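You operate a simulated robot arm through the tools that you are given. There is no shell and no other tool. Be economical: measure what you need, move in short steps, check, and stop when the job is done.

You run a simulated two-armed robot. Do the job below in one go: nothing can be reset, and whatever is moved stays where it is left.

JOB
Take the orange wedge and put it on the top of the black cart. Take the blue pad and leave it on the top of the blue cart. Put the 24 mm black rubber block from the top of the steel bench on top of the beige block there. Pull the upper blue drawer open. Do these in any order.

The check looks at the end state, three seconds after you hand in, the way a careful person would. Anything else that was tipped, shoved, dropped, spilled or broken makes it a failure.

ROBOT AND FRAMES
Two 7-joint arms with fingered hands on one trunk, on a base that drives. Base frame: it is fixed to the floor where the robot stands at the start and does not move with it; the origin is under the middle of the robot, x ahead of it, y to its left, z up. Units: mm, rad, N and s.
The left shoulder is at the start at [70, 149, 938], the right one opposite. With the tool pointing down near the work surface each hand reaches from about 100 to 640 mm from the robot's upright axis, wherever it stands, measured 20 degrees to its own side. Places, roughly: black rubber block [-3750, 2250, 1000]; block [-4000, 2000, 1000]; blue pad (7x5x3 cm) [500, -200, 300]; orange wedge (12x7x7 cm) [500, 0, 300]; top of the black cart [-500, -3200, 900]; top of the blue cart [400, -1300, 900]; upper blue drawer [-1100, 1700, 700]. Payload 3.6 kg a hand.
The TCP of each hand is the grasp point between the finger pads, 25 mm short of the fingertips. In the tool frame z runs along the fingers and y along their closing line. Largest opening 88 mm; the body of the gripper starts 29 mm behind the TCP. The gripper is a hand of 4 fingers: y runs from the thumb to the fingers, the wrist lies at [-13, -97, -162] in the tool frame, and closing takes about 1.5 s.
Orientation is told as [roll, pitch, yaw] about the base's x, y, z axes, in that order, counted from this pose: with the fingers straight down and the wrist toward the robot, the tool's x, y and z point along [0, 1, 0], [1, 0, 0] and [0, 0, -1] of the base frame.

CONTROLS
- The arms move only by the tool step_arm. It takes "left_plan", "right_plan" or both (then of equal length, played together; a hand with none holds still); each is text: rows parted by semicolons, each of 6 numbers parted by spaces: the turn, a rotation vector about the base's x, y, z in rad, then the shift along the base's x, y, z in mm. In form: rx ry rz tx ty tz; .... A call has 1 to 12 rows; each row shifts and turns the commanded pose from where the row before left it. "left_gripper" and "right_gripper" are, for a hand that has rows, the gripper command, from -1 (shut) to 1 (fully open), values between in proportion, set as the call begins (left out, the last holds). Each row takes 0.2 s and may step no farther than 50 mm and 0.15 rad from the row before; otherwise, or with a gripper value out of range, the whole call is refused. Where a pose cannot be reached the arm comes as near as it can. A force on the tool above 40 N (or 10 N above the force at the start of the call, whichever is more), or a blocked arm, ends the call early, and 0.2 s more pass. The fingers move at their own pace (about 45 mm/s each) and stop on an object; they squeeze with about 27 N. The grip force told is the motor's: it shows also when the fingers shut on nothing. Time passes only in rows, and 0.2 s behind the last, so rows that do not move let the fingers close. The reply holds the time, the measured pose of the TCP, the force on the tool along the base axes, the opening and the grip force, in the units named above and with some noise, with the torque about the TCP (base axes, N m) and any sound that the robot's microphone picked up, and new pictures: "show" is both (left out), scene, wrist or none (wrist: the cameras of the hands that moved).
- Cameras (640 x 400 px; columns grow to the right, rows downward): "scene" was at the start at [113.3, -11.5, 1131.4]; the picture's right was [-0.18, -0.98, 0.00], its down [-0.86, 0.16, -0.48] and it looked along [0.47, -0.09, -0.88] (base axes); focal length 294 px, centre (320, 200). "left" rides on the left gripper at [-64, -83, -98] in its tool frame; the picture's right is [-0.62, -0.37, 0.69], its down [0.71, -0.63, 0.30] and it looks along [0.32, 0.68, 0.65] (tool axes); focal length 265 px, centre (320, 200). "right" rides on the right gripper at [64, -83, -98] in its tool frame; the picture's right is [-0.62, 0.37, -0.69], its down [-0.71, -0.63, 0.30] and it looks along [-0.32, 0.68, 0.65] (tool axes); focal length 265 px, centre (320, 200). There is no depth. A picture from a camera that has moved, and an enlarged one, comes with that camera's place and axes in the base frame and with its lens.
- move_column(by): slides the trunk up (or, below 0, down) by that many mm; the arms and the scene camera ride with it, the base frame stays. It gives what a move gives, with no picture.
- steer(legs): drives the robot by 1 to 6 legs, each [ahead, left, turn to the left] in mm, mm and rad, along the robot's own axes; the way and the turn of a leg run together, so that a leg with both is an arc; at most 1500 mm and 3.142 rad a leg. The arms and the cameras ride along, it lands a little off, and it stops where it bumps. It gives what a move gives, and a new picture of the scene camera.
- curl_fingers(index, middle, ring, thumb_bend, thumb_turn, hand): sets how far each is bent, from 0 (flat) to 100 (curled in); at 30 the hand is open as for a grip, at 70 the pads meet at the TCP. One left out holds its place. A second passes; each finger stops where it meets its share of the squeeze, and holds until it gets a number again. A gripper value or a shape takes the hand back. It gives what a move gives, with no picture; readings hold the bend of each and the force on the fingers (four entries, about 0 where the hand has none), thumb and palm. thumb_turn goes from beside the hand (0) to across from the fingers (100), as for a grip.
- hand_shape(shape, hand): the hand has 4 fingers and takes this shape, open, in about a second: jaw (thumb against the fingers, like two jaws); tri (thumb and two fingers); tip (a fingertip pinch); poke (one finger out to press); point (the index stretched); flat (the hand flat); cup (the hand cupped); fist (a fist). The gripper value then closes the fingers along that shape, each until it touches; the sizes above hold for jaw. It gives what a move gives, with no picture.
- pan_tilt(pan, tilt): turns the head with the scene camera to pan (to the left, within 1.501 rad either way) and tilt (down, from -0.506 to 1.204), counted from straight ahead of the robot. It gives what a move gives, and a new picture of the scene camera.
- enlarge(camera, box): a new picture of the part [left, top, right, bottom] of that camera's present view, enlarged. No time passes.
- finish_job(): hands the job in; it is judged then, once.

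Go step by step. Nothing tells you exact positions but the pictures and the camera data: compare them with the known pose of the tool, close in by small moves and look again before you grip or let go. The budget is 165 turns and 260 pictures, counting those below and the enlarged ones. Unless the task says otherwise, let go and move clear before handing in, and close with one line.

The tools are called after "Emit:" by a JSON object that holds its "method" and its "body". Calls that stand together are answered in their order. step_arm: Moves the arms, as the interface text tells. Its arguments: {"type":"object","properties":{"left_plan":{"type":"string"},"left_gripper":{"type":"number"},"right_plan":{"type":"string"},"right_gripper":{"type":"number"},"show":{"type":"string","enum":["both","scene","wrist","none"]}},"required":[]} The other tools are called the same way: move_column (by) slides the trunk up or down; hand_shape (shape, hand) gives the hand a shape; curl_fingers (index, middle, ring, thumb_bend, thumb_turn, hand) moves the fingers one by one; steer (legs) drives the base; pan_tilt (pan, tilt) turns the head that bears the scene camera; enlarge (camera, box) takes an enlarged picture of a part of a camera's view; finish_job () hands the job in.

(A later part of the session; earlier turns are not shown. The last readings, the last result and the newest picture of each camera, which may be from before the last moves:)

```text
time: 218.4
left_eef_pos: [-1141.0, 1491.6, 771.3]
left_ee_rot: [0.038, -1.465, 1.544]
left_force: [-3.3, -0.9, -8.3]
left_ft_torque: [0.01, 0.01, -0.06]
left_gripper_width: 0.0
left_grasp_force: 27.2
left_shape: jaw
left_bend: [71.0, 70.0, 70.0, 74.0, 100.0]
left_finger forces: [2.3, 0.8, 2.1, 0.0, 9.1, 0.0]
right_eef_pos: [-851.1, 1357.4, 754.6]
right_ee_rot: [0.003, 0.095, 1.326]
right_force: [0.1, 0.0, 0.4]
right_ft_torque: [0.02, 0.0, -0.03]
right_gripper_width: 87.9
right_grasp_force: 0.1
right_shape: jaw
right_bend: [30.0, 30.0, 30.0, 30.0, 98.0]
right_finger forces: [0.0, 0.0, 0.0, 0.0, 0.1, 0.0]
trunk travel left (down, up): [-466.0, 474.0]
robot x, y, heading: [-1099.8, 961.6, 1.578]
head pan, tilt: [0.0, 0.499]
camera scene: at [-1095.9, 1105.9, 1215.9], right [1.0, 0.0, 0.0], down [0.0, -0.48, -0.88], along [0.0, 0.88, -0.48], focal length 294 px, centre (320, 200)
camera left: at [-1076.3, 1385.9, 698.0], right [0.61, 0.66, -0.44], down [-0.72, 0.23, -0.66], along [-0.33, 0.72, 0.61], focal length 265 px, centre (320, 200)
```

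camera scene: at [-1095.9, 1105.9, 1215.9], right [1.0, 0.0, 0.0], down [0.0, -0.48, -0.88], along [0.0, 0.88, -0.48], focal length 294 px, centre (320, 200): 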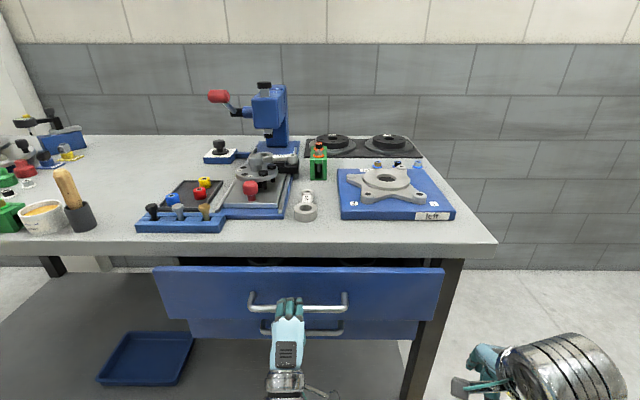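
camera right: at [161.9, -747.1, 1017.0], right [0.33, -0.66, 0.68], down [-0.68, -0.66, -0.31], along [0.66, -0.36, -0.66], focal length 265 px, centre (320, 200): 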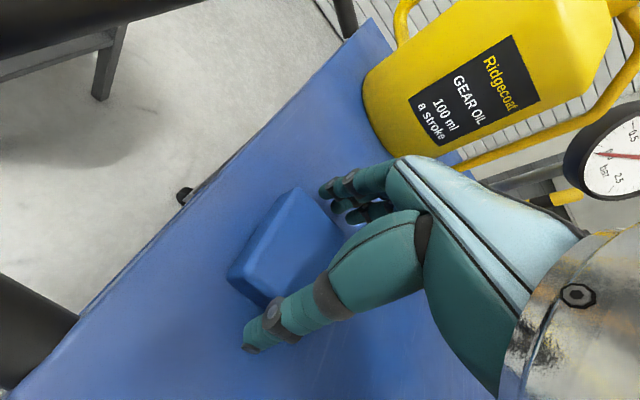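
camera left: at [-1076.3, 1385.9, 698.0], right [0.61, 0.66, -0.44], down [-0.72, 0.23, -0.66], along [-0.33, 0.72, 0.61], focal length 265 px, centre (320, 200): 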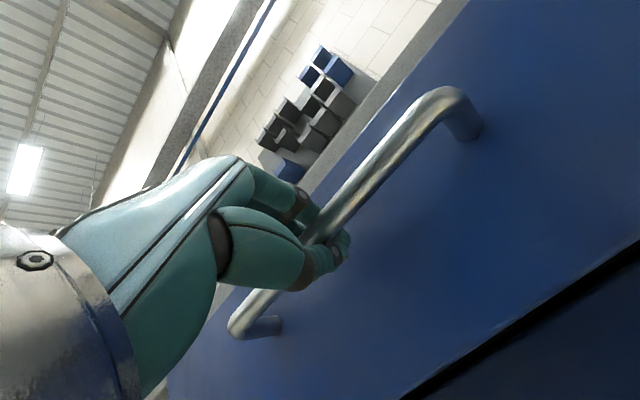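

The drawer is moving with the hand. I'll keep pulling.

Emit:
{"method": "step_arm", "body": {"left_plan": "0 0 0 0 -15 0;0 0 0 0 -15 0;0 0 0 0 -15 0;0 0 0 0 -15 0;0 0 0 0 -15 0;0 0 0 0 -15 0;0 0 0 0 0 0", "show": "none"}}

Emit:
{"method": "steer", "body": {"legs": [[-110, 0, 0]]}}

```text
time: 220.1
left_eef_pos: [-1141.8, 1401.7, 770.7]
left_ee_rot: [0.018, -1.469, 1.563]
left_force: [-3.1, 0.0, -7.0]
left_ft_torque: [0.0, 0.07, 0.0]
left_gripper_width: 0.0
left_grasp_force: 26.9
left_shape: jaw
left_bend: [71.0, 70.0, 70.0, 74.0, 100.0]
left_finger forces: [2.4, 0.7, 2.2, 0.0, 8.4, 0.0]
right_eef_pos: [-850.1, 1358.2, 753.9]
right_ee_rot: [0.004, 0.094, 1.326]
right_force: [0.3, -0.6, 0.2]
right_ft_torque: [-0.01, 0.0, -0.02]
right_gripper_width: 87.9
right_grasp_force: 0.0
right_shape: jaw
right_bend: [30.0, 30.0, 30.0, 30.0, 98.0]
right_finger forces: [0.0, 0.0, 0.0, 0.0, 0.1, 0.0]
trunk travel left (down, up): [-466.0, 474.0]
robot x, y, heading: [-1096.4, 964.8, 1.575]
head pan, tilt: [0.0, 0.499]
```

```text
time: 222.1
left_eef_pos: [-1140.6, 1294.8, 771.7]
left_ee_rot: [0.026, -1.469, 1.558]
left_force: [-5.1, -1.4, -6.0]
left_ft_torque: [-0.01, 0.07, 0.01]
left_gripper_width: 0.0
left_grasp_force: 26.8
left_shape: jaw
left_bend: [71.0, 70.0, 70.0, 74.0, 100.0]
left_finger forces: [2.2, 0.5, 2.2, 0.0, 8.5, 0.0]
right_eef_pos: [-851.8, 1250.2, 755.4]
right_ee_rot: [0.001, 0.094, 1.329]
right_force: [-0.3, -0.2, -0.2]
right_ft_torque: [0.0, 0.02, 0.01]
right_gripper_width: 88.0
right_grasp_force: 0.2
right_shape: jaw
right_bend: [30.0, 30.0, 30.0, 30.0, 98.0]
right_finger forces: [0.0, 0.0, 0.0, 0.0, 0.1, 0.0]
trunk travel left (down, up): [-466.0, 474.0]
robot x, y, heading: [-1091.0, 852.8, 1.572]
head pan, tilt: [0.0, 0.499]
camera scene: at [-1096.0, 994.4, 1216.1], right [1.0, 0.0, 0.0], down [0.0, -0.48, -0.88], along [0.0, 0.88, -0.48], focal length 294 px, centre (320, 200)
```

scene: 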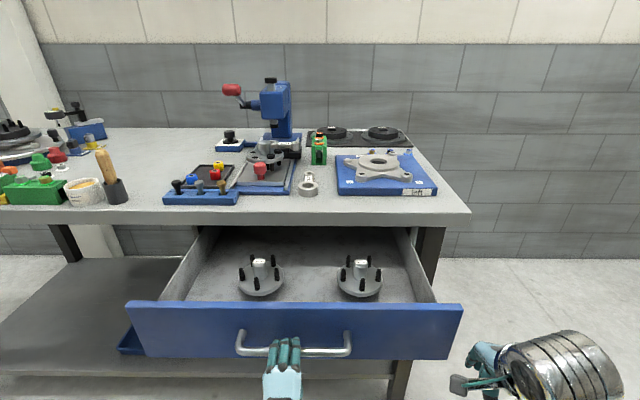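

The drawer is about 250 mm open. I'll pull 50 mm more for good measure, then release.

Emit:
{"method": "step_arm", "body": {"left_plan": "0 0 0 0 -12 0;0 0 0 0 -12 0;0 0 0 0 -12 0;0 0 0 0 -12 0;0 0 0 0 0 0", "show": "none"}}

Emit:
{"method": "step_arm", "body": {"left_plan": "0 0 0 0 0 0;0 0 0 0 0 0;0 0 0 0 0 0;0 0 0 0 0 0;0 0 0 0 0 0;0 0 0 0 0 0", "left_gripper": 0.3, "show": "both"}}

```text
time: 223.3
left_eef_pos: [-1141.3, 1245.8, 772.0]
left_ee_rot: [0.038, -1.468, 1.546]
left_force: [-4.8, -0.9, -9.9]
left_ft_torque: [0.01, 0.04, -0.02]
left_gripper_width: 0.2
left_grasp_force: 26.4
left_shape: jaw
left_bend: [71.0, 70.0, 70.0, 74.0, 100.0]
left_finger forces: [1.4, 0.2, 2.1, 0.0, 11.4, 0.0]
right_eef_pos: [-850.2, 1251.0, 755.4]
right_ee_rot: [0.001, 0.095, 1.327]
right_force: [0.3, -0.9, -0.2]
right_ft_torque: [0.01, 0.04, 0.0]
right_gripper_width: 88.0
right_grasp_force: 0.1
right_shape: jaw
right_bend: [30.0, 30.0, 30.0, 30.0, 98.0]
right_finger forces: [0.0, 0.1, 0.0, 0.0, 0.0, 0.3]
trunk travel left (down, up): [-466.0, 474.0]
robot x, y, heading: [-1095.0, 850.3, 1.571]
head pan, tilt: [0.0, 0.499]
```

```text
time: 224.7
left_eef_pos: [-1141.0, 1246.5, 771.8]
left_ee_rot: [0.034, -1.467, 1.549]
left_force: [1.1, -0.8, 0.3]
left_ft_torque: [-0.02, -0.01, -0.02]
left_gripper_width: 56.7
left_grasp_force: 0.0
left_shape: jaw
left_bend: [28.0, 39.0, 36.0, 62.0, 100.0]
left_finger forces: [0.0, 0.0, 0.0, 0.0, 0.0, 0.0]
right_eef_pos: [-849.8, 1249.8, 755.1]
right_ee_rot: [0.004, 0.094, 1.329]
right_force: [-0.2, -0.2, -1.0]
right_ft_torque: [-0.01, 0.01, 0.01]
right_gripper_width: 88.1
right_grasp_force: 0.1
right_shape: jaw
right_bend: [30.0, 30.0, 30.0, 30.0, 98.0]
right_finger forces: [0.0, 0.0, 0.0, 0.0, 0.0, 0.1]
trunk travel left (down, up): [-466.0, 474.0]
robot x, y, heading: [-1094.1, 852.0, 1.579]
head pan, tilt: [0.0, 0.499]
camera scene: at [-1095.2, 994.0, 1216.1], right [1.0, 0.0, 0.0], down [0.0, -0.48, -0.88], along [0.0, 0.88, -0.48], focal length 294 px, centre (320, 200)
camera left: at [-1076.0, 1141.4, 698.9], right [0.61, 0.66, -0.44], down [-0.72, 0.23, -0.66], along [-0.33, 0.72, 0.61], focal length 265 px, centre (320, 200)
```

scene: 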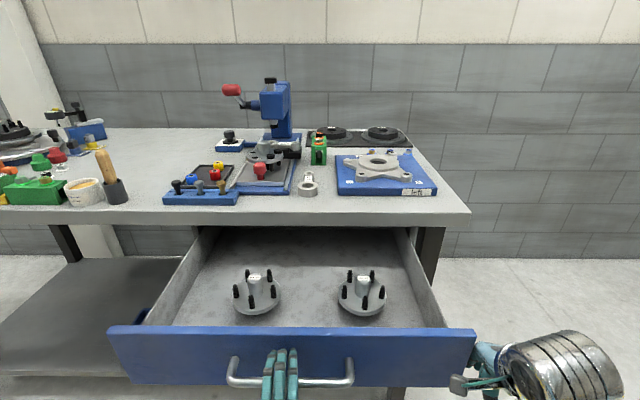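
left: 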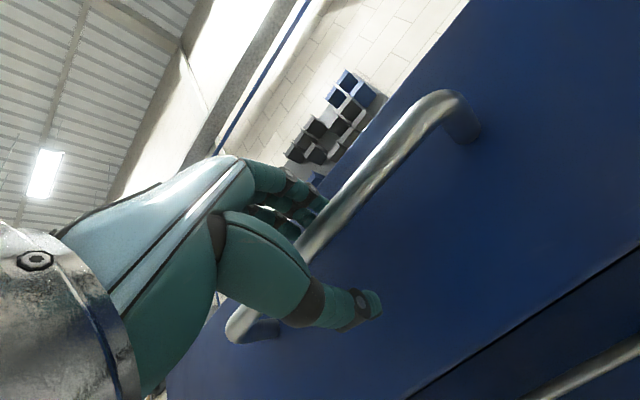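

Released. Both hands back straight away from the drawer, so I'll reverse the base 350 mm.

Emit:
{"method": "steer", "body": {"legs": [[-350, 0, 0]]}}

Emit:
{"method": "pan_tilt", "body": {"pan": 1.2, "tilt": 0.3}}

```text
time: 229.8
left_eef_pos: [-1139.7, 888.0, 771.9]
left_ee_rot: [0.028, -1.471, 1.554]
left_force: [-0.8, -0.3, -0.2]
left_ft_torque: [-0.03, -0.03, -0.03]
left_gripper_width: 57.0
left_grasp_force: 0.1
left_shape: jaw
left_bend: [28.0, 39.0, 35.0, 62.0, 100.0]
left_finger forces: [0.0, 0.0, 0.1, 0.0, 0.1, 0.0]
right_eef_pos: [-848.9, 893.0, 753.5]
right_ee_rot: [0.005, 0.093, 1.327]
right_force: [-0.9, -0.3, 0.7]
right_ft_torque: [0.0, 0.01, 0.0]
right_gripper_width: 88.0
right_grasp_force: 0.1
right_shape: jaw
right_bend: [30.0, 30.0, 30.0, 30.0, 98.0]
right_finger forces: [0.1, 0.0, 0.0, 0.1, 0.0, 0.0]
trunk travel left (down, up): [-466.0, 474.0]
robot x, y, heading: [-1093.1, 492.2, 1.573]
head pan, tilt: [0.0, 0.499]
camera scene: at [-1094.1, 635.2, 1216.1], right [1.0, 0.0, 0.0], down [0.0, -0.48, -0.88], along [0.0, 0.88, -0.48], focal length 294 px, centre (320, 200)
```

scene: 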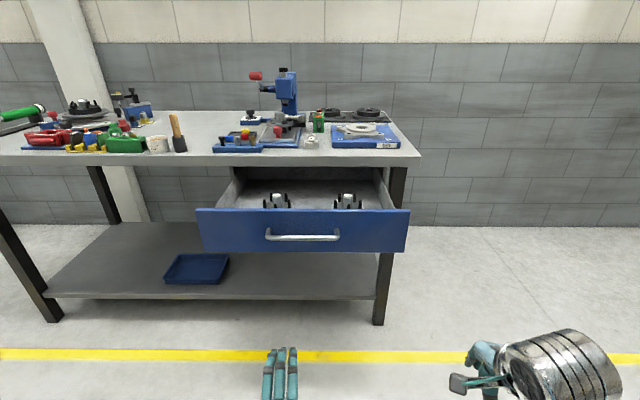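

```text
time: 231.2
left_eef_pos: [-1138.8, 890.0, 772.5]
left_ee_rot: [0.032, -1.468, 1.551]
left_force: [0.1, 1.0, -0.8]
left_ft_torque: [0.04, -0.01, -0.03]
left_gripper_width: 57.0
left_grasp_force: 0.1
left_shape: jaw
left_bend: [28.0, 39.0, 35.0, 62.0, 100.0]
left_finger forces: [0.0, 0.0, 0.0, 0.0, 0.0, 0.0]
right_eef_pos: [-849.1, 892.2, 754.2]
right_ee_rot: [0.003, 0.095, 1.327]
right_force: [-0.7, -0.9, -0.5]
right_ft_torque: [0.0, -0.02, 0.02]
right_gripper_width: 88.0
right_grasp_force: 0.2
right_shape: jaw
right_bend: [30.0, 30.0, 30.0, 30.0, 98.0]
right_finger forces: [0.1, 0.1, 0.0, 0.1, 0.0, 0.0]
trunk travel left (down, up): [-466.0, 474.0]
robot x, y, heading: [-1094.3, 494.5, 1.569]
head pan, tilt: [1.201, 0.3]
camera scene: at [-1180.9, 578.0, 1234.5], right [0.36, 0.93, 0.0], down [0.28, -0.11, -0.96], along [-0.89, 0.34, -0.3], focal length 294 px, centre (320, 200)
```

scene: 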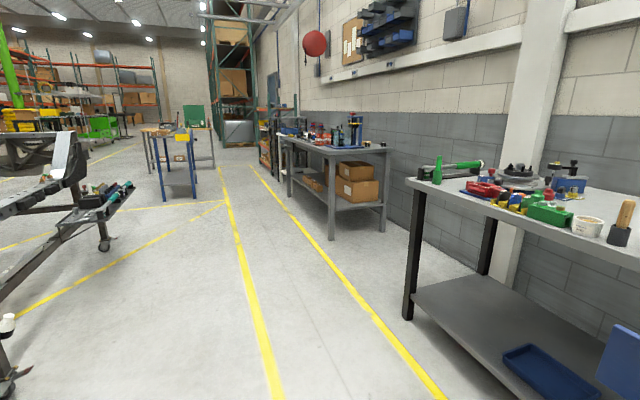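

The drawer is clearly open, its contents undisturbed. I'll return the left hand to fingers-down, raise the trunk, and strafe left along the aisle to the steel bench.

Emit:
{"method": "step_arm", "body": {"left_plan": "-0.147 0 0 0 -10 0;-0.147 0 0 0 -10 0;-0.147 0 0 0 -10 0;-0.147 0 0 0 -10 0;-0.147 0 0 0 -10 0;-0.147 0 0 0 -10 0;-0.147 0 0 0 -10 0;-0.147 0 0 0 -10 0;-0.147 0 0 0 -10 0;-0.147 0 0 0 -10 0;0 0 0 0 0 0", "left_gripper": 1, "show": "none"}}

Emit:
{"method": "move_column", "body": {"by": 370}}

Emit:
{"method": "steer", "body": {"legs": [[0, 1350, 0], [0, 1150, 0]]}}

Emit:
{"method": "pan_tilt", "body": {"pan": 0.2, "tilt": 0.5}}

```text
time: 232.8
left_eef_pos: [-1172.6, 859.8, 721.4]
left_ee_rot: [0.173, -0.422, 1.624]
left_force: [0.9, 0.3, -0.3]
left_ft_torque: [0.01, 0.01, -0.01]
left_gripper_width: 87.7
left_grasp_force: 0.0
left_shape: jaw
left_bend: [30.0, 30.0, 30.0, 30.0, 98.0]
left_finger forces: [0.1, 0.0, 0.0, 0.0, 0.0, 0.0]
left hand out of reach, approached as far as the arm can: row 5, 6, 7, 8
right_eef_pos: [-848.9, 893.7, 754.3]
right_ee_rot: [0.003, 0.094, 1.325]
right_force: [0.1, -0.4, -0.8]
right_ft_torque: [-0.01, 0.02, 0.04]
right_gripper_width: 88.0
right_grasp_force: 0.1
right_shape: jaw
right_bend: [30.0, 30.0, 30.0, 30.0, 98.0]
right_finger forces: [0.0, 0.0, 0.0, 0.0, 0.0, 0.0]
trunk travel left (down, up): [-466.0, 474.0]
robot x, y, heading: [-1093.7, 490.9, 1.572]
head pan, tilt: [1.201, 0.3]
stopped in row 8 (left hand): the arm was blocked; the commanded pose is now the measured one
```

```text
time: 236.4
left_eef_pos: [-1172.2, 859.9, 1091.1]
left_ee_rot: [0.171, -0.419, 1.624]
left_force: [0.2, -0.2, -0.4]
left_ft_torque: [0.0, -0.02, -0.04]
left_gripper_width: 87.9
left_grasp_force: 0.0
left_shape: jaw
left_bend: [30.0, 30.0, 30.0, 30.0, 98.0]
left_finger forces: [0.1, 0.1, 0.0, 0.1, 0.0, 0.1]
right_eef_pos: [-848.9, 892.9, 1125.2]
right_ee_rot: [0.005, 0.094, 1.326]
right_force: [0.1, 0.3, 0.0]
right_ft_torque: [-0.01, -0.03, -0.01]
right_gripper_width: 88.0
right_grasp_force: 0.0
right_shape: jaw
right_bend: [30.0, 30.0, 30.0, 30.0, 98.0]
right_finger forces: [0.0, 0.1, 0.0, 0.1, 0.0, 0.0]
trunk travel left (down, up): [-836.0, 104.0]
robot x, y, heading: [-1093.7, 497.4, 1.576]
head pan, tilt: [1.201, 0.3]
```

```text
time: 268.8
left_eef_pos: [-3713.4, 879.0, 1091.1]
left_ee_rot: [0.169, -0.423, 1.615]
left_force: [-1.0, 0.3, 0.0]
left_ft_torque: [0.04, -0.03, -0.01]
left_gripper_width: 87.7
left_grasp_force: 0.0
left_shape: jaw
left_bend: [30.0, 30.0, 30.0, 30.0, 98.0]
left_finger forces: [0.0, 0.1, 0.1, 0.1, 0.0, 0.0]
right_eef_pos: [-3390.4, 908.9, 1123.8]
right_ee_rot: [0.002, 0.094, 1.316]
right_force: [-0.6, -0.4, 0.8]
right_ft_torque: [0.02, 0.01, -0.02]
right_gripper_width: 88.1
right_grasp_force: 0.0
right_shape: jaw
right_bend: [30.0, 30.0, 30.0, 30.0, 98.0]
right_finger forces: [0.0, 0.0, 0.1, 0.0, 0.1, 0.0]
trunk travel left (down, up): [-836.0, 104.0]
robot x, y, heading: [-3637.4, 513.8, 1.559]
head pan, tilt: [1.201, 0.3]
camera scene: at [-3726.3, 597.1, 1604.4], right [0.37, 0.93, 0.0], down [0.28, -0.11, -0.96], along [-0.89, 0.35, -0.3], focal length 294 px, centre (320, 200)
```

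scene: 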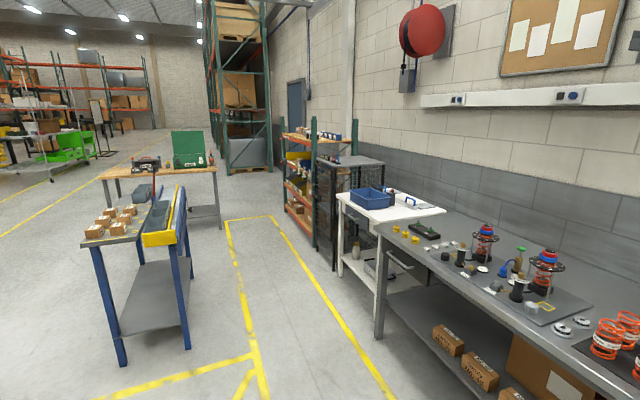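

```text
time: 270.0
left_eef_pos: [-3714.2, 878.2, 1090.4]
left_ee_rot: [0.172, -0.422, 1.615]
left_force: [-0.2, 0.5, -0.1]
left_ft_torque: [0.02, 0.02, -0.02]
left_gripper_width: 87.8
left_grasp_force: 0.0
left_shape: jaw
left_bend: [30.0, 30.0, 30.0, 30.0, 98.0]
left_finger forces: [0.0, 0.0, 0.0, 0.0, 0.1, 0.1]
right_eef_pos: [-3391.1, 908.8, 1125.3]
right_ee_rot: [0.001, 0.095, 1.317]
right_force: [-0.1, 0.1, -0.6]
right_ft_torque: [-0.01, 0.01, -0.04]
right_gripper_width: 88.0
right_grasp_force: 0.1
right_shape: jaw
right_bend: [30.0, 30.0, 30.0, 30.0, 98.0]
right_finger forces: [0.0, 0.0, 0.0, 0.0, 0.0, 0.0]
trunk travel left (down, up): [-836.0, 104.0]
robot x, y, heading: [-3636.7, 513.1, 1.562]
head pan, tilt: [0.201, 0.499]
camera scene: at [-3656.8, 651.5, 1586.1], right [0.98, 0.19, 0.0], down [0.09, -0.47, -0.88], along [-0.17, 0.86, -0.48], focal length 294 px, centre (320, 200)
```

scene: 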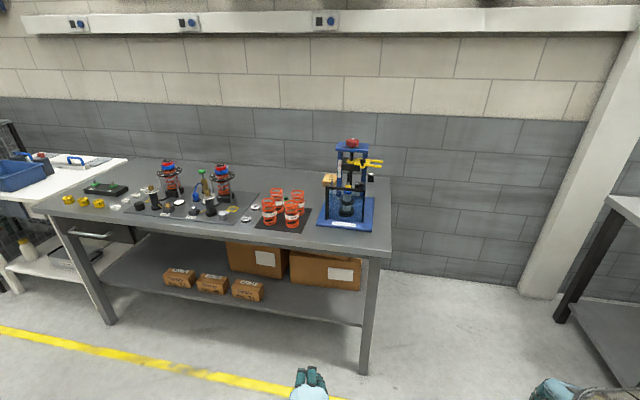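

The steel bench is ahead-left. I'll zoom in to find the black rubber block and the beige block.

Emit:
{"method": "enlarge", "body": {"camera": "scene", "box": [50, 150, 210, 230]}}

Emit:
{"method": "enlarge", "body": {"camera": "scene", "box": [180, 130, 400, 240]}}

```text
4.00 times, centred on (130, 190) of scene
camera zoom: at [-3656.8, 651.5, 1586.1], right [0.98, 0.19, 0.0], down [0.09, -0.47, -0.88], along [-0.17, 0.86, -0.48], focal length 1174 px, centre (1080, 240)
```

zoom: 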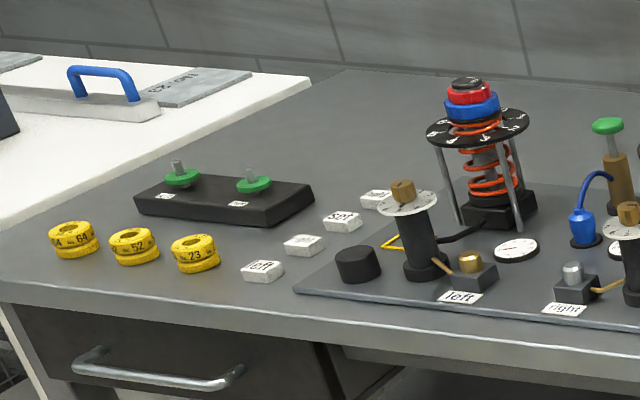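

```text
2.91 times, centred on (290, 185) of scene
camera zoom: at [-3656.8, 651.5, 1586.1], right [0.98, 0.19, 0.0], down [0.09, -0.47, -0.88], along [-0.17, 0.86, -0.48], focal length 854 px, centre (407, 244)
```

zoom: 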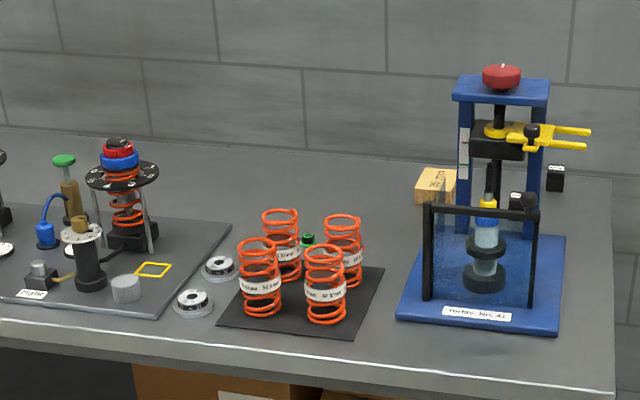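

The beige block is near [-3878, 2035] and small black blocks near [-3668, 2154] and [-3734, 2045], all behind the press. The bench's right end is the best approach, so I'll turn to face -x in the aisle and slide in sideways.

Emit:
{"method": "steer", "body": {"legs": [[0, -640, 0], [0, 0, 1.575], [0, -1100, 0]]}}

Emit:
{"method": "pan_tilt", "body": {"pan": -0.35, "tilt": 0.45}}

```text
time: 302.1
left_eef_pos: [-3377.2, 1494.2, 1090.3]
left_ee_rot: [0.17, -0.422, -3.057]
left_force: [-0.6, 0.4, 0.1]
left_ft_torque: [0.02, 0.0, -0.03]
left_gripper_width: 88.0
left_grasp_force: 0.1
left_shape: jaw
left_bend: [30.0, 30.0, 30.0, 30.0, 98.0]
left_finger forces: [0.0, 0.1, 0.1, 0.0, 0.0, 0.1]
right_eef_pos: [-3421.0, 1816.2, 1125.2]
right_ee_rot: [0.0, 0.091, 2.927]
right_force: [0.6, -0.3, 0.4]
right_ft_torque: [0.0, 0.0, -0.04]
right_gripper_width: 88.1
right_grasp_force: 0.2
right_shape: jaw
right_bend: [30.0, 30.0, 30.0, 30.0, 98.0]
right_finger forces: [0.0, 0.1, 0.1, 0.1, 0.1, 0.0]
trunk travel left (down, up): [-836.0, 104.0]
robot x, y, heading: [-3014.0, 1584.1, -3.107]
head pan, tilt: [0.201, 0.499]
camera scene: at [-3153.1, 1561.5, 1586.1], right [-0.23, 0.97, 0.0], down [0.47, 0.11, -0.88], along [-0.85, -0.2, -0.48], focal length 294 px, centre (320, 200)
```

scene: 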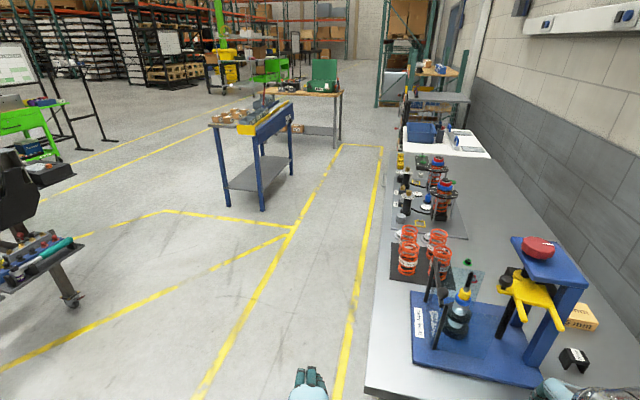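

```text
time: 303.1
left_eef_pos: [-3377.4, 1494.4, 1090.8]
left_ee_rot: [0.173, -0.424, -3.057]
left_force: [-0.2, -0.3, -0.5]
left_ft_torque: [0.0, 0.04, 0.02]
left_gripper_width: 87.7
left_grasp_force: 0.1
left_shape: jaw
left_bend: [30.0, 30.0, 30.0, 30.0, 98.0]
left_finger forces: [0.0, 0.0, 0.0, 0.0, 0.0, 0.0]
right_eef_pos: [-3421.7, 1818.1, 1123.9]
right_ee_rot: [0.003, 0.095, 2.926]
right_force: [-0.3, -1.2, -0.6]
right_ft_torque: [0.01, -0.01, 0.0]
right_gripper_width: 88.2
right_grasp_force: 0.2
right_shape: jaw
right_bend: [30.0, 30.0, 30.0, 30.0, 98.0]
right_finger forces: [0.1, 0.1, 0.0, 0.0, 0.1, 0.0]
trunk travel left (down, up): [-836.0, 104.0]
robot x, y, heading: [-3012.1, 1585.7, -3.106]
head pan, tilt: [-0.351, 0.45]
camera scene: at [-3152.6, 1613.0, 1590.5], right [0.31, 0.95, 0.0], down [0.41, -0.14, -0.9], along [-0.86, 0.28, -0.44], focal length 294 px, centre (320, 200)
```

scene: 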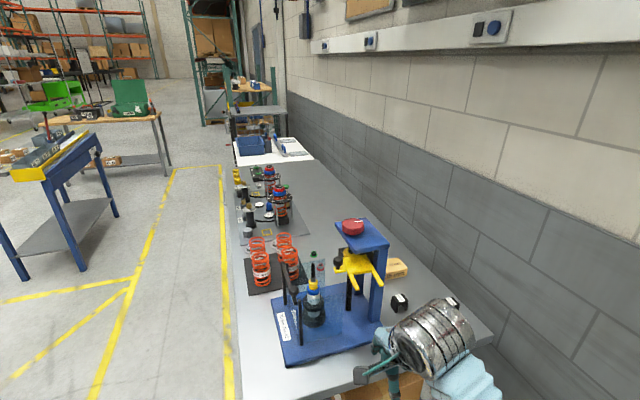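

Two black blocks (about [-3734, 2062] and [-3669, 2192]) and the beige block (about [-3890, 2140]) stand behind the press. I'll slide a further 400 mm toward the wall and look.

Emit:
{"method": "steer", "body": {"legs": [[0, -400, -0.034]]}}

Emit:
{"method": "pan_tilt", "body": {"pan": -0.1, "tilt": 0.6}}

Emit:
{"method": "enlarge", "body": {"camera": "scene", "box": [220, 120, 480, 300]}}

```text
time: 308.5
left_eef_pos: [-3386.6, 1893.5, 1090.3]
left_ee_rot: [0.174, -0.422, -3.1]
left_force: [0.7, -0.1, -0.4]
left_ft_torque: [0.01, -0.01, -0.01]
left_gripper_width: 87.7
left_grasp_force: 0.2
left_shape: jaw
left_bend: [30.0, 30.0, 30.0, 30.0, 98.0]
left_finger forces: [0.0, 0.1, 0.0, 0.0, 0.0, 0.0]
right_eef_pos: [-3414.8, 2217.5, 1124.6]
right_ee_rot: [0.004, 0.093, 2.888]
right_force: [-0.2, -0.2, 0.4]
right_ft_torque: [0.04, 0.0, -0.05]
right_gripper_width: 88.1
right_grasp_force: 0.0
right_shape: jaw
right_bend: [30.0, 30.0, 30.0, 30.0, 98.0]
right_finger forces: [0.0, 0.0, 0.0, 0.0, 0.1, 0.0]
trunk travel left (down, up): [-836.0, 104.0]
robot x, y, heading: [-3021.4, 1969.0, 3.13]
head pan, tilt: [-0.351, 0.45]
camera scene: at [-3155.7, 2004.3, 1590.5], right [0.35, 0.94, 0.0], down [0.41, -0.15, -0.9], along [-0.84, 0.32, -0.44], focal length 294 px, centre (320, 200)
```

scene: 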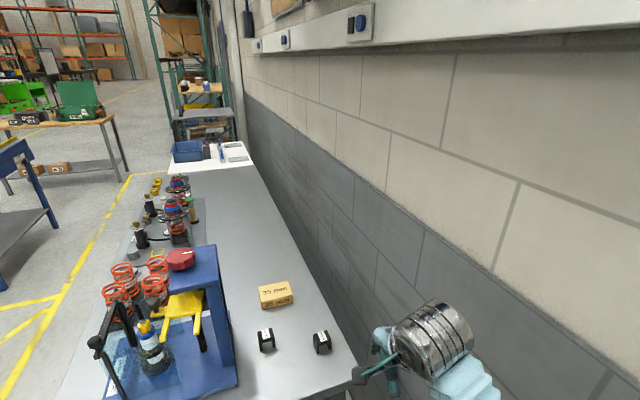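

```text
time: 309.3
left_eef_pos: [-3385.8, 1890.6, 1090.3]
left_ee_rot: [0.173, -0.423, -3.1]
left_force: [0.1, 0.5, 0.4]
left_ft_torque: [0.0, -0.03, 0.03]
left_gripper_width: 88.0
left_grasp_force: 0.0
left_shape: jaw
left_bend: [30.0, 30.0, 30.0, 30.0, 98.0]
left_finger forces: [0.1, 0.0, 0.0, 0.0, 0.1, 0.0]
right_eef_pos: [-3415.6, 2216.0, 1124.6]
right_ee_rot: [0.001, 0.092, 2.887]
right_force: [-0.3, -0.7, -0.9]
right_ft_torque: [-0.03, 0.01, -0.01]
right_gripper_width: 87.8
right_grasp_force: 0.0
right_shape: jaw
right_bend: [30.0, 30.0, 30.0, 30.0, 98.0]
right_finger forces: [0.0, 0.1, 0.0, 0.0, 0.0, 0.0]
trunk travel left (down, up): [-836.0, 104.0]
robot x, y, heading: [-3017.9, 1968.3, 3.133]
head pan, tilt: [-0.099, 0.6]
camera scene: at [-3157.9, 1977.6, 1577.0], right [0.11, 0.99, 0.0], down [0.56, -0.06, -0.83], along [-0.82, 0.09, -0.56], focal length 294 px, centre (320, 200)
```

scene: 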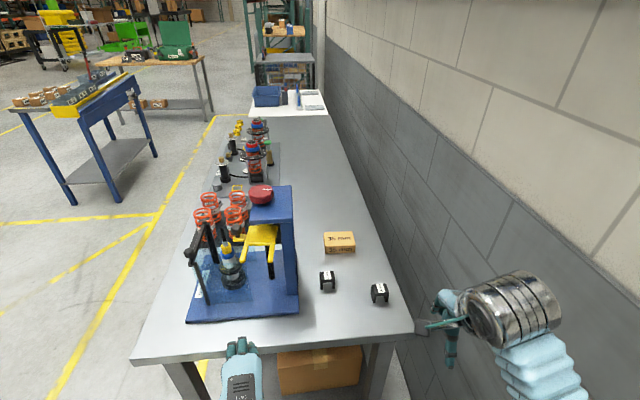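

```text
2.22 times, centred on (350, 210) of scene
camera zoom: at [-3157.9, 1977.6, 1577.0], right [0.11, 0.99, 0.0], down [0.56, -0.06, -0.83], along [-0.82, 0.09, -0.56], focal length 652 px, centre (253, 178)
```

zoom: 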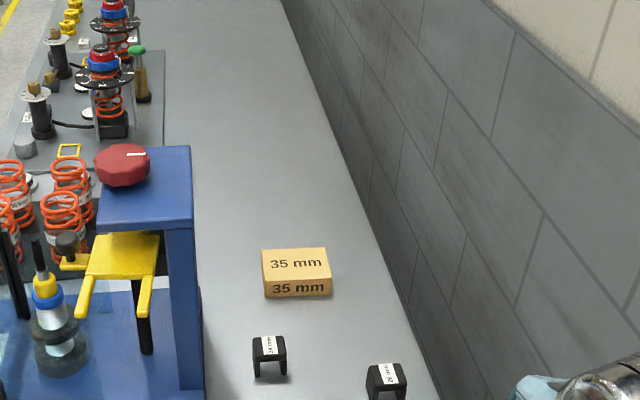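

Clear view: beige block labelled 35 mm and two labelled black blocks. I'll zoom to read which one is 24 mm.

Emit:
{"method": "enlarge", "body": {"camera": "scene", "box": [310, 260, 400, 310]}}

```text
7.11 times, centred on (355, 285) of scene
camera zoom: at [-3157.9, 1977.6, 1577.0], right [0.11, 0.99, 0.0], down [0.56, -0.06, -0.83], along [-0.82, 0.09, -0.56], focal length 2087 px, centre (71, -404)
```

zoom: 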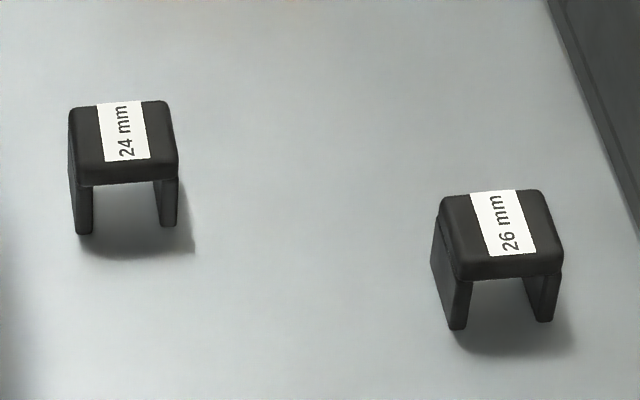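

The left block (near [-3735, 2063], about 43×42×30) is the 24 mm one; the beige block's top (z about 915) centres at [-3891, 2122]. Before driving in, I'll move the left hand back and to the left, clear of the press.

Emit:
{"method": "step_arm", "body": {"left_plan": "0 0 0 0 -40 10;0 0 0 5 -40 10;0 0 0 15 -40 10;0 0 0 25 -35 0;0 0 0 30 -30 0;0 0 0 30 -25 0;0 0 0 30 -20 0;0 0 0 0 0 0", "right_plan": "0 0 0.05 0 -15 0;0 0 0.05 0 -15 0;0 0 0.05 0 -15 0;0 0 0.05 0 -15 0;0 0 0.05 0 -15 0;0 0 0 0 -15 0;0 0 0 0 -15 0;0 0 0 0 0 0", "show": "scene"}}

```text
time: 311.1
left_eef_pos: [-3338.3, 1693.5, 1014.3]
left_ee_rot: [0.173, -0.421, -3.101]
left_force: [0.8, -0.2, -0.6]
left_ft_torque: [0.02, 0.0, 0.0]
left_gripper_width: 87.9
left_grasp_force: 0.1
left_shape: jaw
left_bend: [30.0, 30.0, 30.0, 30.0, 98.0]
left_finger forces: [0.0, 0.0, 0.0, 0.0, 0.0, 0.0]
left hand out of reach, approached as far as the arm can: row 1, 2, 3, 4, 5, 6, 7
right_eef_pos: [-3418.8, 2112.2, 1124.5]
right_ee_rot: [0.004, 0.094, 3.137]
right_force: [-0.2, 0.2, -0.2]
right_ft_torque: [-0.04, 0.03, 0.02]
right_gripper_width: 87.9
right_grasp_force: 0.0
right_shape: jaw
right_bend: [30.0, 30.0, 30.0, 30.0, 98.0]
right_finger forces: [0.0, 0.1, 0.1, 0.1, 0.0, 0.0]
trunk travel left (down, up): [-836.0, 104.0]
robot x, y, heading: [-3018.7, 1972.7, 3.133]
head pan, tilt: [-0.099, 0.6]
camera scene: at [-3158.5, 1979.5, 1577.0], right [0.11, 0.99, 0.0], down [0.56, -0.06, -0.82], along [-0.82, 0.09, -0.57], focal length 294 px, centre (320, 200)
```

scene: 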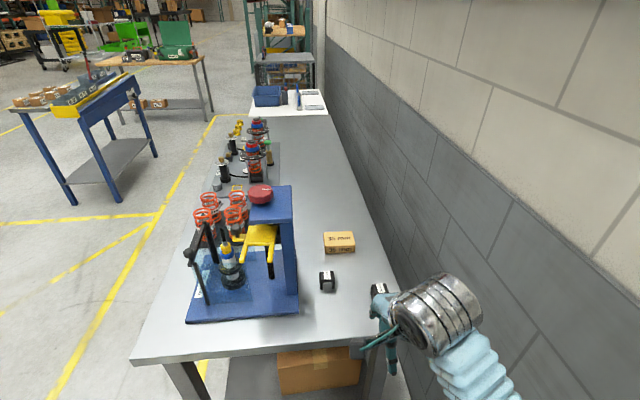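

Emit:
{"method": "step_arm", "body": {"left_plan": "0 0 0.1 0 -45 0;0 0 0.1 0 -45 0;0 0 0.1 0 -45 0;0 0 0.1 0 -40 0;0 0 0.1 0 -30 0;0 0 0 0 0 0", "show": "scene"}}

Emit:
{"method": "pan_tilt", "body": {"pan": 0.3, "tilt": 0.9}}

```text
time: 312.5
left_eef_pos: [-3337.1, 1489.5, 1014.6]
left_ee_rot: [0.176, -0.42, -2.598]
left_force: [0.1, -0.5, -0.4]
left_ft_torque: [-0.02, 0.02, 0.02]
left_gripper_width: 87.7
left_grasp_force: 0.1
left_shape: jaw
left_bend: [30.0, 30.0, 30.0, 30.0, 98.0]
left_finger forces: [0.0, 0.0, 0.0, 0.0, 0.1, 0.0]
right_eef_pos: [-3417.6, 2113.1, 1123.7]
right_ee_rot: [0.005, 0.093, 3.137]
right_force: [0.0, 0.7, 0.1]
right_ft_torque: [-0.02, -0.01, -0.03]
right_gripper_width: 87.9
right_grasp_force: 0.0
right_shape: jaw
right_bend: [30.0, 30.0, 30.0, 30.0, 98.0]
right_finger forces: [0.1, 0.0, 0.0, 0.0, 0.0, 0.0]
trunk travel left (down, up): [-836.0, 104.0]
robot x, y, heading: [-3022.6, 1971.5, 3.134]
head pan, tilt: [-0.099, 0.6]
camera scene: at [-3157.9, 1980.0, 1577.0], right [0.11, 0.99, 0.0], down [0.56, -0.06, -0.82], along [-0.82, 0.09, -0.57], focal length 294 px, centre (320, 200)
```

scene: 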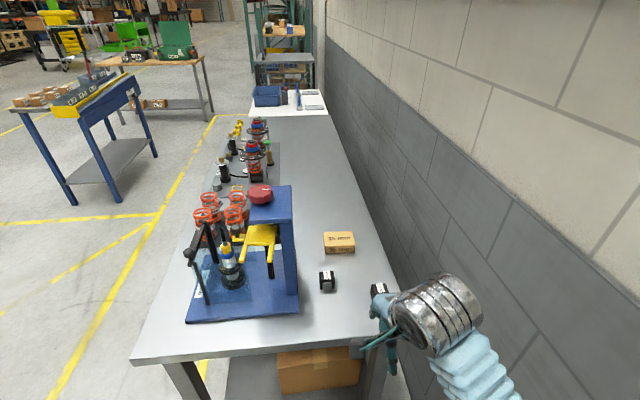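

```text
time: 313.4
left_eef_pos: [-3337.8, 1489.8, 1013.5]
left_ee_rot: [0.173, -0.422, -2.598]
left_force: [0.5, 0.4, -1.0]
left_ft_torque: [0.03, 0.0, 0.01]
left_gripper_width: 87.9
left_grasp_force: 0.2
left_shape: jaw
left_bend: [30.0, 30.0, 30.0, 30.0, 98.0]
left_finger forces: [0.0, 0.1, 0.0, 0.0, 0.0, 0.1]
right_eef_pos: [-3417.2, 2112.8, 1126.0]
right_ee_rot: [0.002, 0.094, 3.136]
right_force: [-0.2, 0.7, 0.2]
right_ft_torque: [-0.03, -0.02, 0.01]
right_gripper_width: 88.1
right_grasp_force: 0.0
right_shape: jaw
right_bend: [30.0, 30.0, 30.0, 30.0, 98.0]
right_finger forces: [0.1, 0.0, 0.1, 0.0, 0.0, 0.0]
trunk travel left (down, up): [-836.0, 104.0]
robot x, y, heading: [-3017.4, 1972.9, 3.132]
head pan, tilt: [0.3, 0.901]
camera scene: at [-3141.2, 1948.4, 1552.4], right [-0.29, 0.96, 0.0], down [0.75, 0.22, -0.62], along [-0.6, -0.18, -0.78], focal length 294 px, centre (320, 200)
```

scene: 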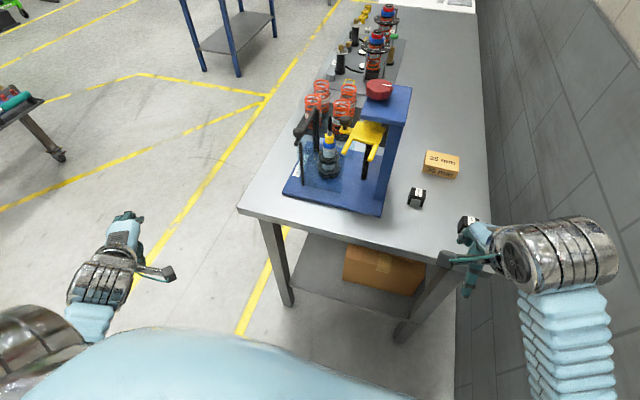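

The left hand is now out beyond the bench front. I'll drive ahead 280 mm, with the right hand high over the bench.

Emit:
{"method": "steer", "body": {"legs": [[280, 0, 0.006]]}}

Emit:
{"method": "pan_tilt", "body": {"pan": -0.15, "tilt": 0.85}}

```text
time: 317.5
left_eef_pos: [-3616.4, 1482.9, 1011.2]
left_ee_rot: [0.176, -0.417, -2.594]
left_force: [0.3, 0.2, 0.2]
left_ft_torque: [0.08, 0.0, -0.06]
left_gripper_width: 87.8
left_grasp_force: 0.0
left_shape: jaw
left_bend: [30.0, 30.0, 30.0, 30.0, 98.0]
left_finger forces: [0.0, 0.0, 0.0, 0.1, 0.1, 0.0]
right_eef_pos: [-3700.2, 2106.1, 1124.7]
right_ee_rot: [0.001, 0.098, -3.142]
right_force: [-0.1, 0.0, 0.9]
right_ft_torque: [0.07, 0.03, -0.01]
right_gripper_width: 88.1
right_grasp_force: 0.2
right_shape: jaw
right_bend: [30.0, 30.0, 30.0, 30.0, 98.0]
right_finger forces: [0.1, 0.0, 0.1, 0.0, 0.0, 0.0]
trunk travel left (down, up): [-836.0, 104.0]
robot x, y, heading: [-3293.0, 1968.7, 3.142]
head pan, tilt: [0.3, 0.901]
stopped in leg 1: the robot was blocked; the commanded pose is now the measured one
camera scene: at [-3421.3, 1934.4, 1551.5], right [-0.29, 0.96, 0.01], down [0.75, 0.23, -0.62], along [-0.59, -0.18, -0.79], focal length 294 px, centre (320, 200)
```

scene: 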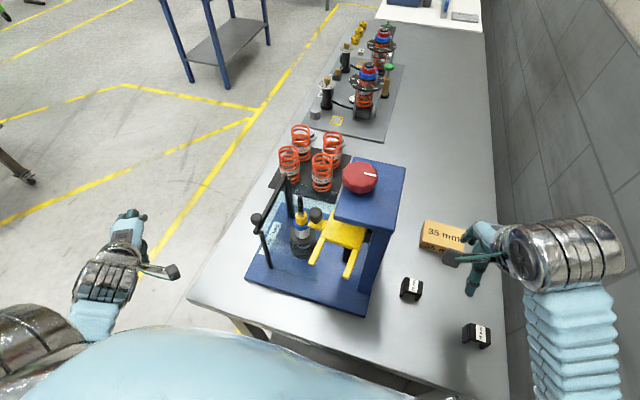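

```text
time: 318.4
left_eef_pos: [-3612.2, 1492.8, 1016.5]
left_ee_rot: [0.18, -0.425, -2.598]
left_force: [-0.3, -0.1, -0.5]
left_ft_torque: [-0.02, -0.01, -0.01]
left_gripper_width: 87.8
left_grasp_force: 0.1
left_shape: jaw
left_bend: [30.0, 30.0, 30.0, 30.0, 98.0]
left_finger forces: [0.0, 0.1, 0.0, 0.1, 0.1, 0.1]
right_eef_pos: [-3695.9, 2117.1, 1124.9]
right_ee_rot: [0.006, 0.093, 3.141]
right_force: [0.1, 0.0, -0.5]
right_ft_torque: [-0.03, 0.04, -0.01]
right_gripper_width: 87.9
right_grasp_force: 0.1
right_shape: jaw
right_bend: [30.0, 30.0, 30.0, 30.0, 98.0]
right_finger forces: [0.0, 0.0, 0.0, 0.0, 0.0, 0.1]
trunk travel left (down, up): [-836.0, 104.0]
robot x, y, heading: [-3295.2, 1965.0, 3.139]
head pan, tilt: [-0.15, 0.85]
camera scene: at [-3420.5, 1981.7, 1556.2], right [0.15, 0.99, 0.0], down [0.74, -0.12, -0.66], along [-0.65, 0.1, -0.75], focal length 294 px, centre (320, 200)
```

scene: 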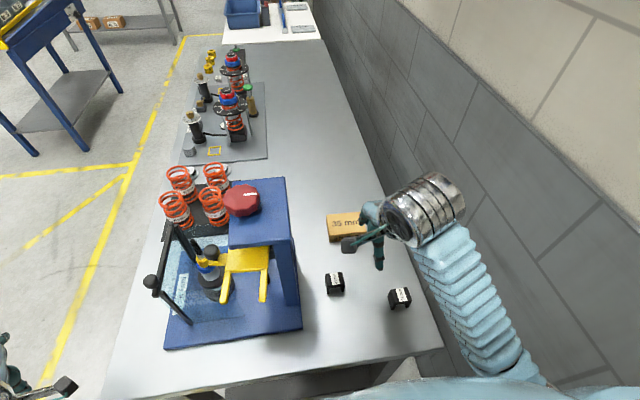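

I've just touched the bench end, so I'll ease back 15 mm and then bring the right hand above the 24 mm block.

Emit:
{"method": "steer", "body": {"legs": [[-15, 0, 0]]}}

Emit:
{"method": "step_arm", "body": {"right_plan": "0 -0.09 0 -5 -25 -20;0 0 0 -8 -30 -30;0 0 0 -5 0 -40;0 0 0 0 0 -40;0 0 0 0 0 0", "show": "both"}}

```text
time: 319.2
left_eef_pos: [-3601.7, 1487.4, 1014.3]
left_ee_rot: [0.179, -0.418, -2.598]
left_force: [-0.2, 0.0, -0.3]
left_ft_torque: [0.0, -0.02, 0.02]
left_gripper_width: 87.9
left_grasp_force: 0.0
left_shape: jaw
left_bend: [30.0, 30.0, 30.0, 30.0, 98.0]
left_finger forces: [0.1, 0.1, 0.0, 0.0, 0.1, 0.0]
right_eef_pos: [-3686.1, 2110.9, 1122.6]
right_ee_rot: [0.006, 0.099, 3.141]
right_force: [-0.1, -0.1, -0.2]
right_ft_torque: [0.01, -0.03, 0.0]
right_gripper_width: 88.2
right_grasp_force: 0.1
right_shape: jaw
right_bend: [30.0, 30.0, 30.0, 30.0, 98.0]
right_finger forces: [0.0, 0.0, 0.1, 0.1, 0.0, 0.1]
trunk travel left (down, up): [-836.0, 104.0]
robot x, y, heading: [-3274.2, 1966.4, 3.137]
head pan, tilt: [-0.15, 0.85]
camera scene: at [-3411.6, 1976.1, 1555.5], right [0.15, 0.99, 0.0], down [0.75, -0.11, -0.66], along [-0.65, 0.1, -0.75], focal length 294 px, centre (320, 200)
```

scene: 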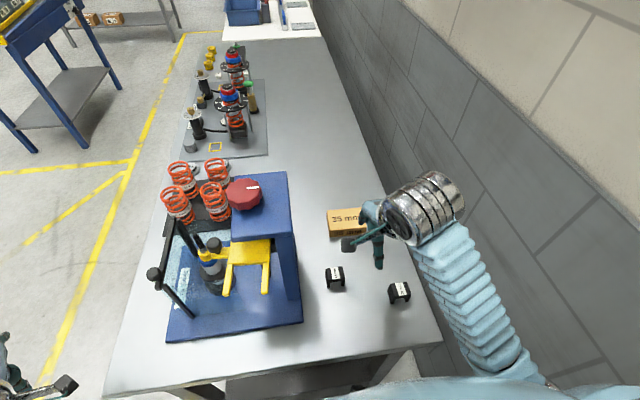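

```text
time: 320.4
left_eef_pos: [-3599.8, 1488.2, 1014.0]
left_ee_rot: [0.179, -0.421, -2.595]
left_force: [-1.1, -0.8, 0.3]
left_ft_torque: [0.0, -0.01, 0.0]
left_gripper_width: 87.7
left_grasp_force: 0.0
left_shape: jaw
left_bend: [30.0, 30.0, 30.0, 30.0, 98.0]
left_finger forces: [0.0, 0.0, 0.0, 0.0, 0.1, 0.0]
right_eef_pos: [-3700.1, 2055.3, 990.8]
right_ee_rot: [0.004, 0.187, 3.141]
right_force: [-0.2, 1.2, -1.2]
right_ft_torque: [0.01, -0.03, 0.0]
right_gripper_width: 87.6
right_grasp_force: 0.1
right_shape: jaw
right_bend: [30.0, 30.0, 30.0, 30.0, 98.0]
right_finger forces: [0.0, 0.0, 0.1, 0.0, 0.0, 0.0]
trunk travel left (down, up): [-836.0, 104.0]
robot x, y, heading: [-3275.1, 1962.1, 3.134]
head pan, tilt: [-0.15, 0.85]
camera scene: at [-3408.3, 1975.7, 1555.9], right [0.15, 0.99, 0.0], down [0.74, -0.11, -0.66], along [-0.65, 0.1, -0.75], focal length 294 px, centre (320, 200)
camera right: at [-3638.0, 1992.9, 1104.9], right [-0.49, 0.62, 0.61], down [0.68, 0.71, -0.18], along [-0.55, 0.32, -0.77], focal length 265 px, centre (320, 200)
```

scene: 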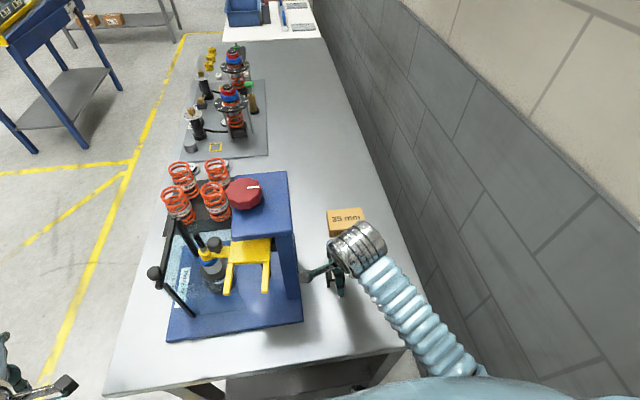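
right: 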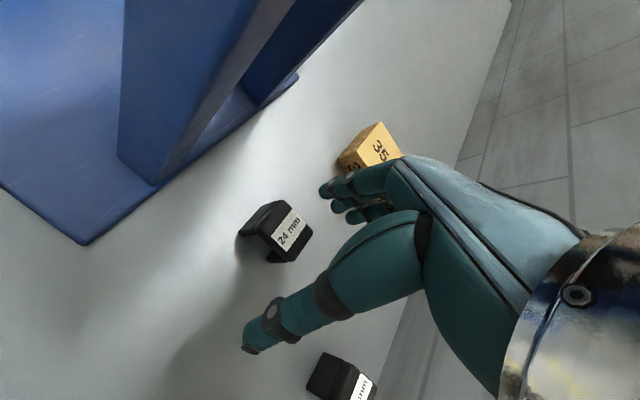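

Block confirmed at about [-3731, 2062]. I'll straighten the tool, centre over it and come down to z about 960.

Emit:
{"method": "step_arm", "body": {"right_plan": "0 0.094 0 -15 4 0;0 0.093 0 -16 3 0;0 0 0 0 0 -15;0 0 0 0 0 -15;0 0 0 0 0 0", "show": "both"}}

Emit:
{"method": "enlarge", "body": {"camera": "right", "box": [180, 120, 440, 380]}}

```text
time: 321.6
left_eef_pos: [-3599.5, 1488.3, 1015.7]
left_ee_rot: [0.179, -0.422, -2.598]
left_force: [-0.2, 0.1, 0.5]
left_ft_torque: [-0.01, -0.03, -0.01]
left_gripper_width: 87.8
left_grasp_force: 0.1
left_shape: jaw
left_bend: [30.0, 30.0, 30.0, 30.0, 98.0]
left_finger forces: [0.0, 0.0, 0.1, 0.0, 0.0, 0.1]
right_eef_pos: [-3731.6, 2065.7, 962.3]
right_ee_rot: [0.005, -0.001, 3.141]
right_force: [1.1, -0.5, -0.1]
right_ft_torque: [0.05, 0.0, -0.01]
right_gripper_width: 88.3
right_grasp_force: 0.1
right_shape: jaw
right_bend: [30.0, 30.0, 30.0, 30.0, 98.0]
right_finger forces: [0.1, 0.0, 0.0, 0.0, 0.0, 0.0]
trunk travel left (down, up): [-836.0, 104.0]
robot x, y, heading: [-3276.5, 1964.6, 3.14]
head pan, tilt: [-0.15, 0.85]
camera scene: at [-3406.5, 1977.0, 1556.0], right [0.15, 0.99, 0.0], down [0.74, -0.11, -0.66], along [-0.65, 0.1, -0.75], focal length 294 px, centre (320, 200)
camera right: at [-3648.6, 2002.5, 1063.6], right [-0.37, 0.62, 0.69], down [0.63, 0.71, -0.31], along [-0.68, 0.32, -0.65], focal length 265 px, centre (320, 200)
```

scene: 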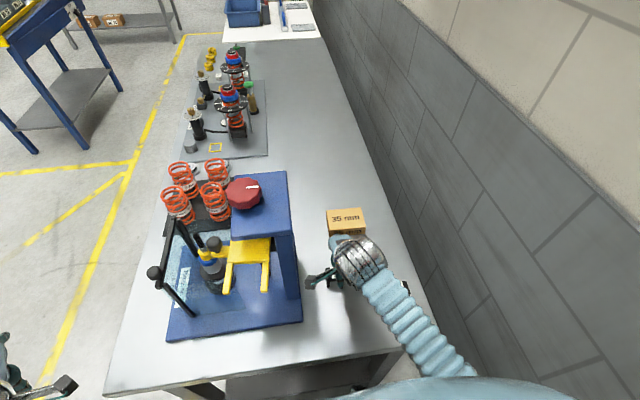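
right: 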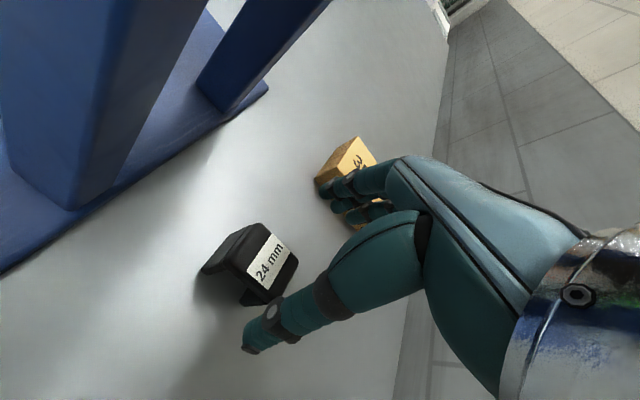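

```text
1.54 times, centred on (310, 250) of right
camera zoom: at [-3648.6, 2002.5, 1063.6], right [-0.37, 0.62, 0.69], down [0.63, 0.71, -0.31], along [-0.68, 0.32, -0.65], focal length 408 px, centre (335, 123)
```

zoom: 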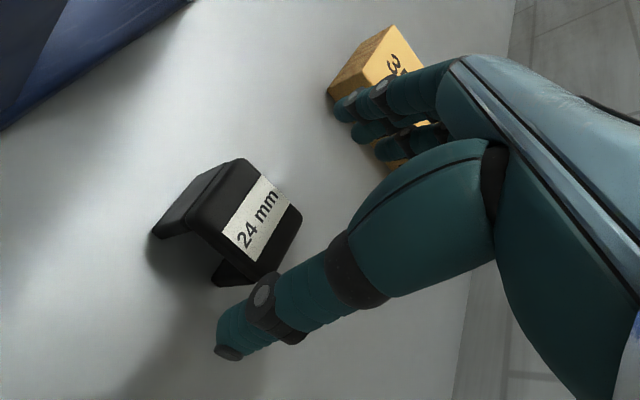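

The hand is centred on the block within 1 mm; the bench top is z about 877. I'll descend to TCP z 906 and close gently.

Emit:
{"method": "step_arm", "body": {"right_plan": "0 0 0 0 0 -15;0 0 0 0 0 -15;0 0 0 0 0 -14;0 0 0 0 0 -12;0 0 0 0 0 0", "show": "wrist"}}

```text
time: 322.9
left_eef_pos: [-3599.0, 1489.1, 1015.2]
left_ee_rot: [0.178, -0.425, -2.598]
left_force: [0.6, 0.2, -0.2]
left_ft_torque: [0.04, -0.01, 0.03]
left_gripper_width: 87.7
left_grasp_force: 0.1
left_shape: jaw
left_bend: [30.0, 30.0, 30.0, 30.0, 98.0]
left_finger forces: [0.0, 0.1, 0.0, 0.1, 0.1, 0.0]
right_eef_pos: [-3731.3, 2064.5, 908.7]
right_ee_rot: [0.006, 0.0, 3.141]
right_force: [-0.1, 0.8, -0.1]
right_ft_torque: [0.0, -0.01, -0.01]
right_gripper_width: 87.9
right_grasp_force: 0.1
right_shape: jaw
right_bend: [30.0, 30.0, 30.0, 30.0, 98.0]
right_finger forces: [0.0, 0.0, 0.1, 0.0, 0.0, 0.0]
trunk travel left (down, up): [-836.0, 104.0]
robot x, y, heading: [-3275.8, 1961.3, 3.138]
head pan, tilt: [-0.15, 0.85]
camera right: at [-3648.8, 2001.9, 1009.0], right [-0.37, 0.62, 0.69], down [0.63, 0.71, -0.31], along [-0.68, 0.32, -0.65], focal length 265 px, centre (320, 200)
```

right: 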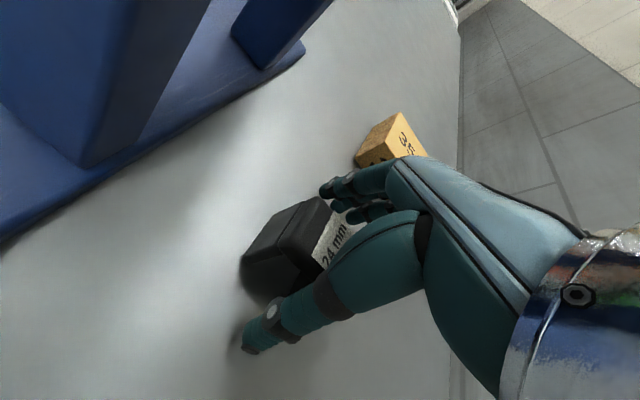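

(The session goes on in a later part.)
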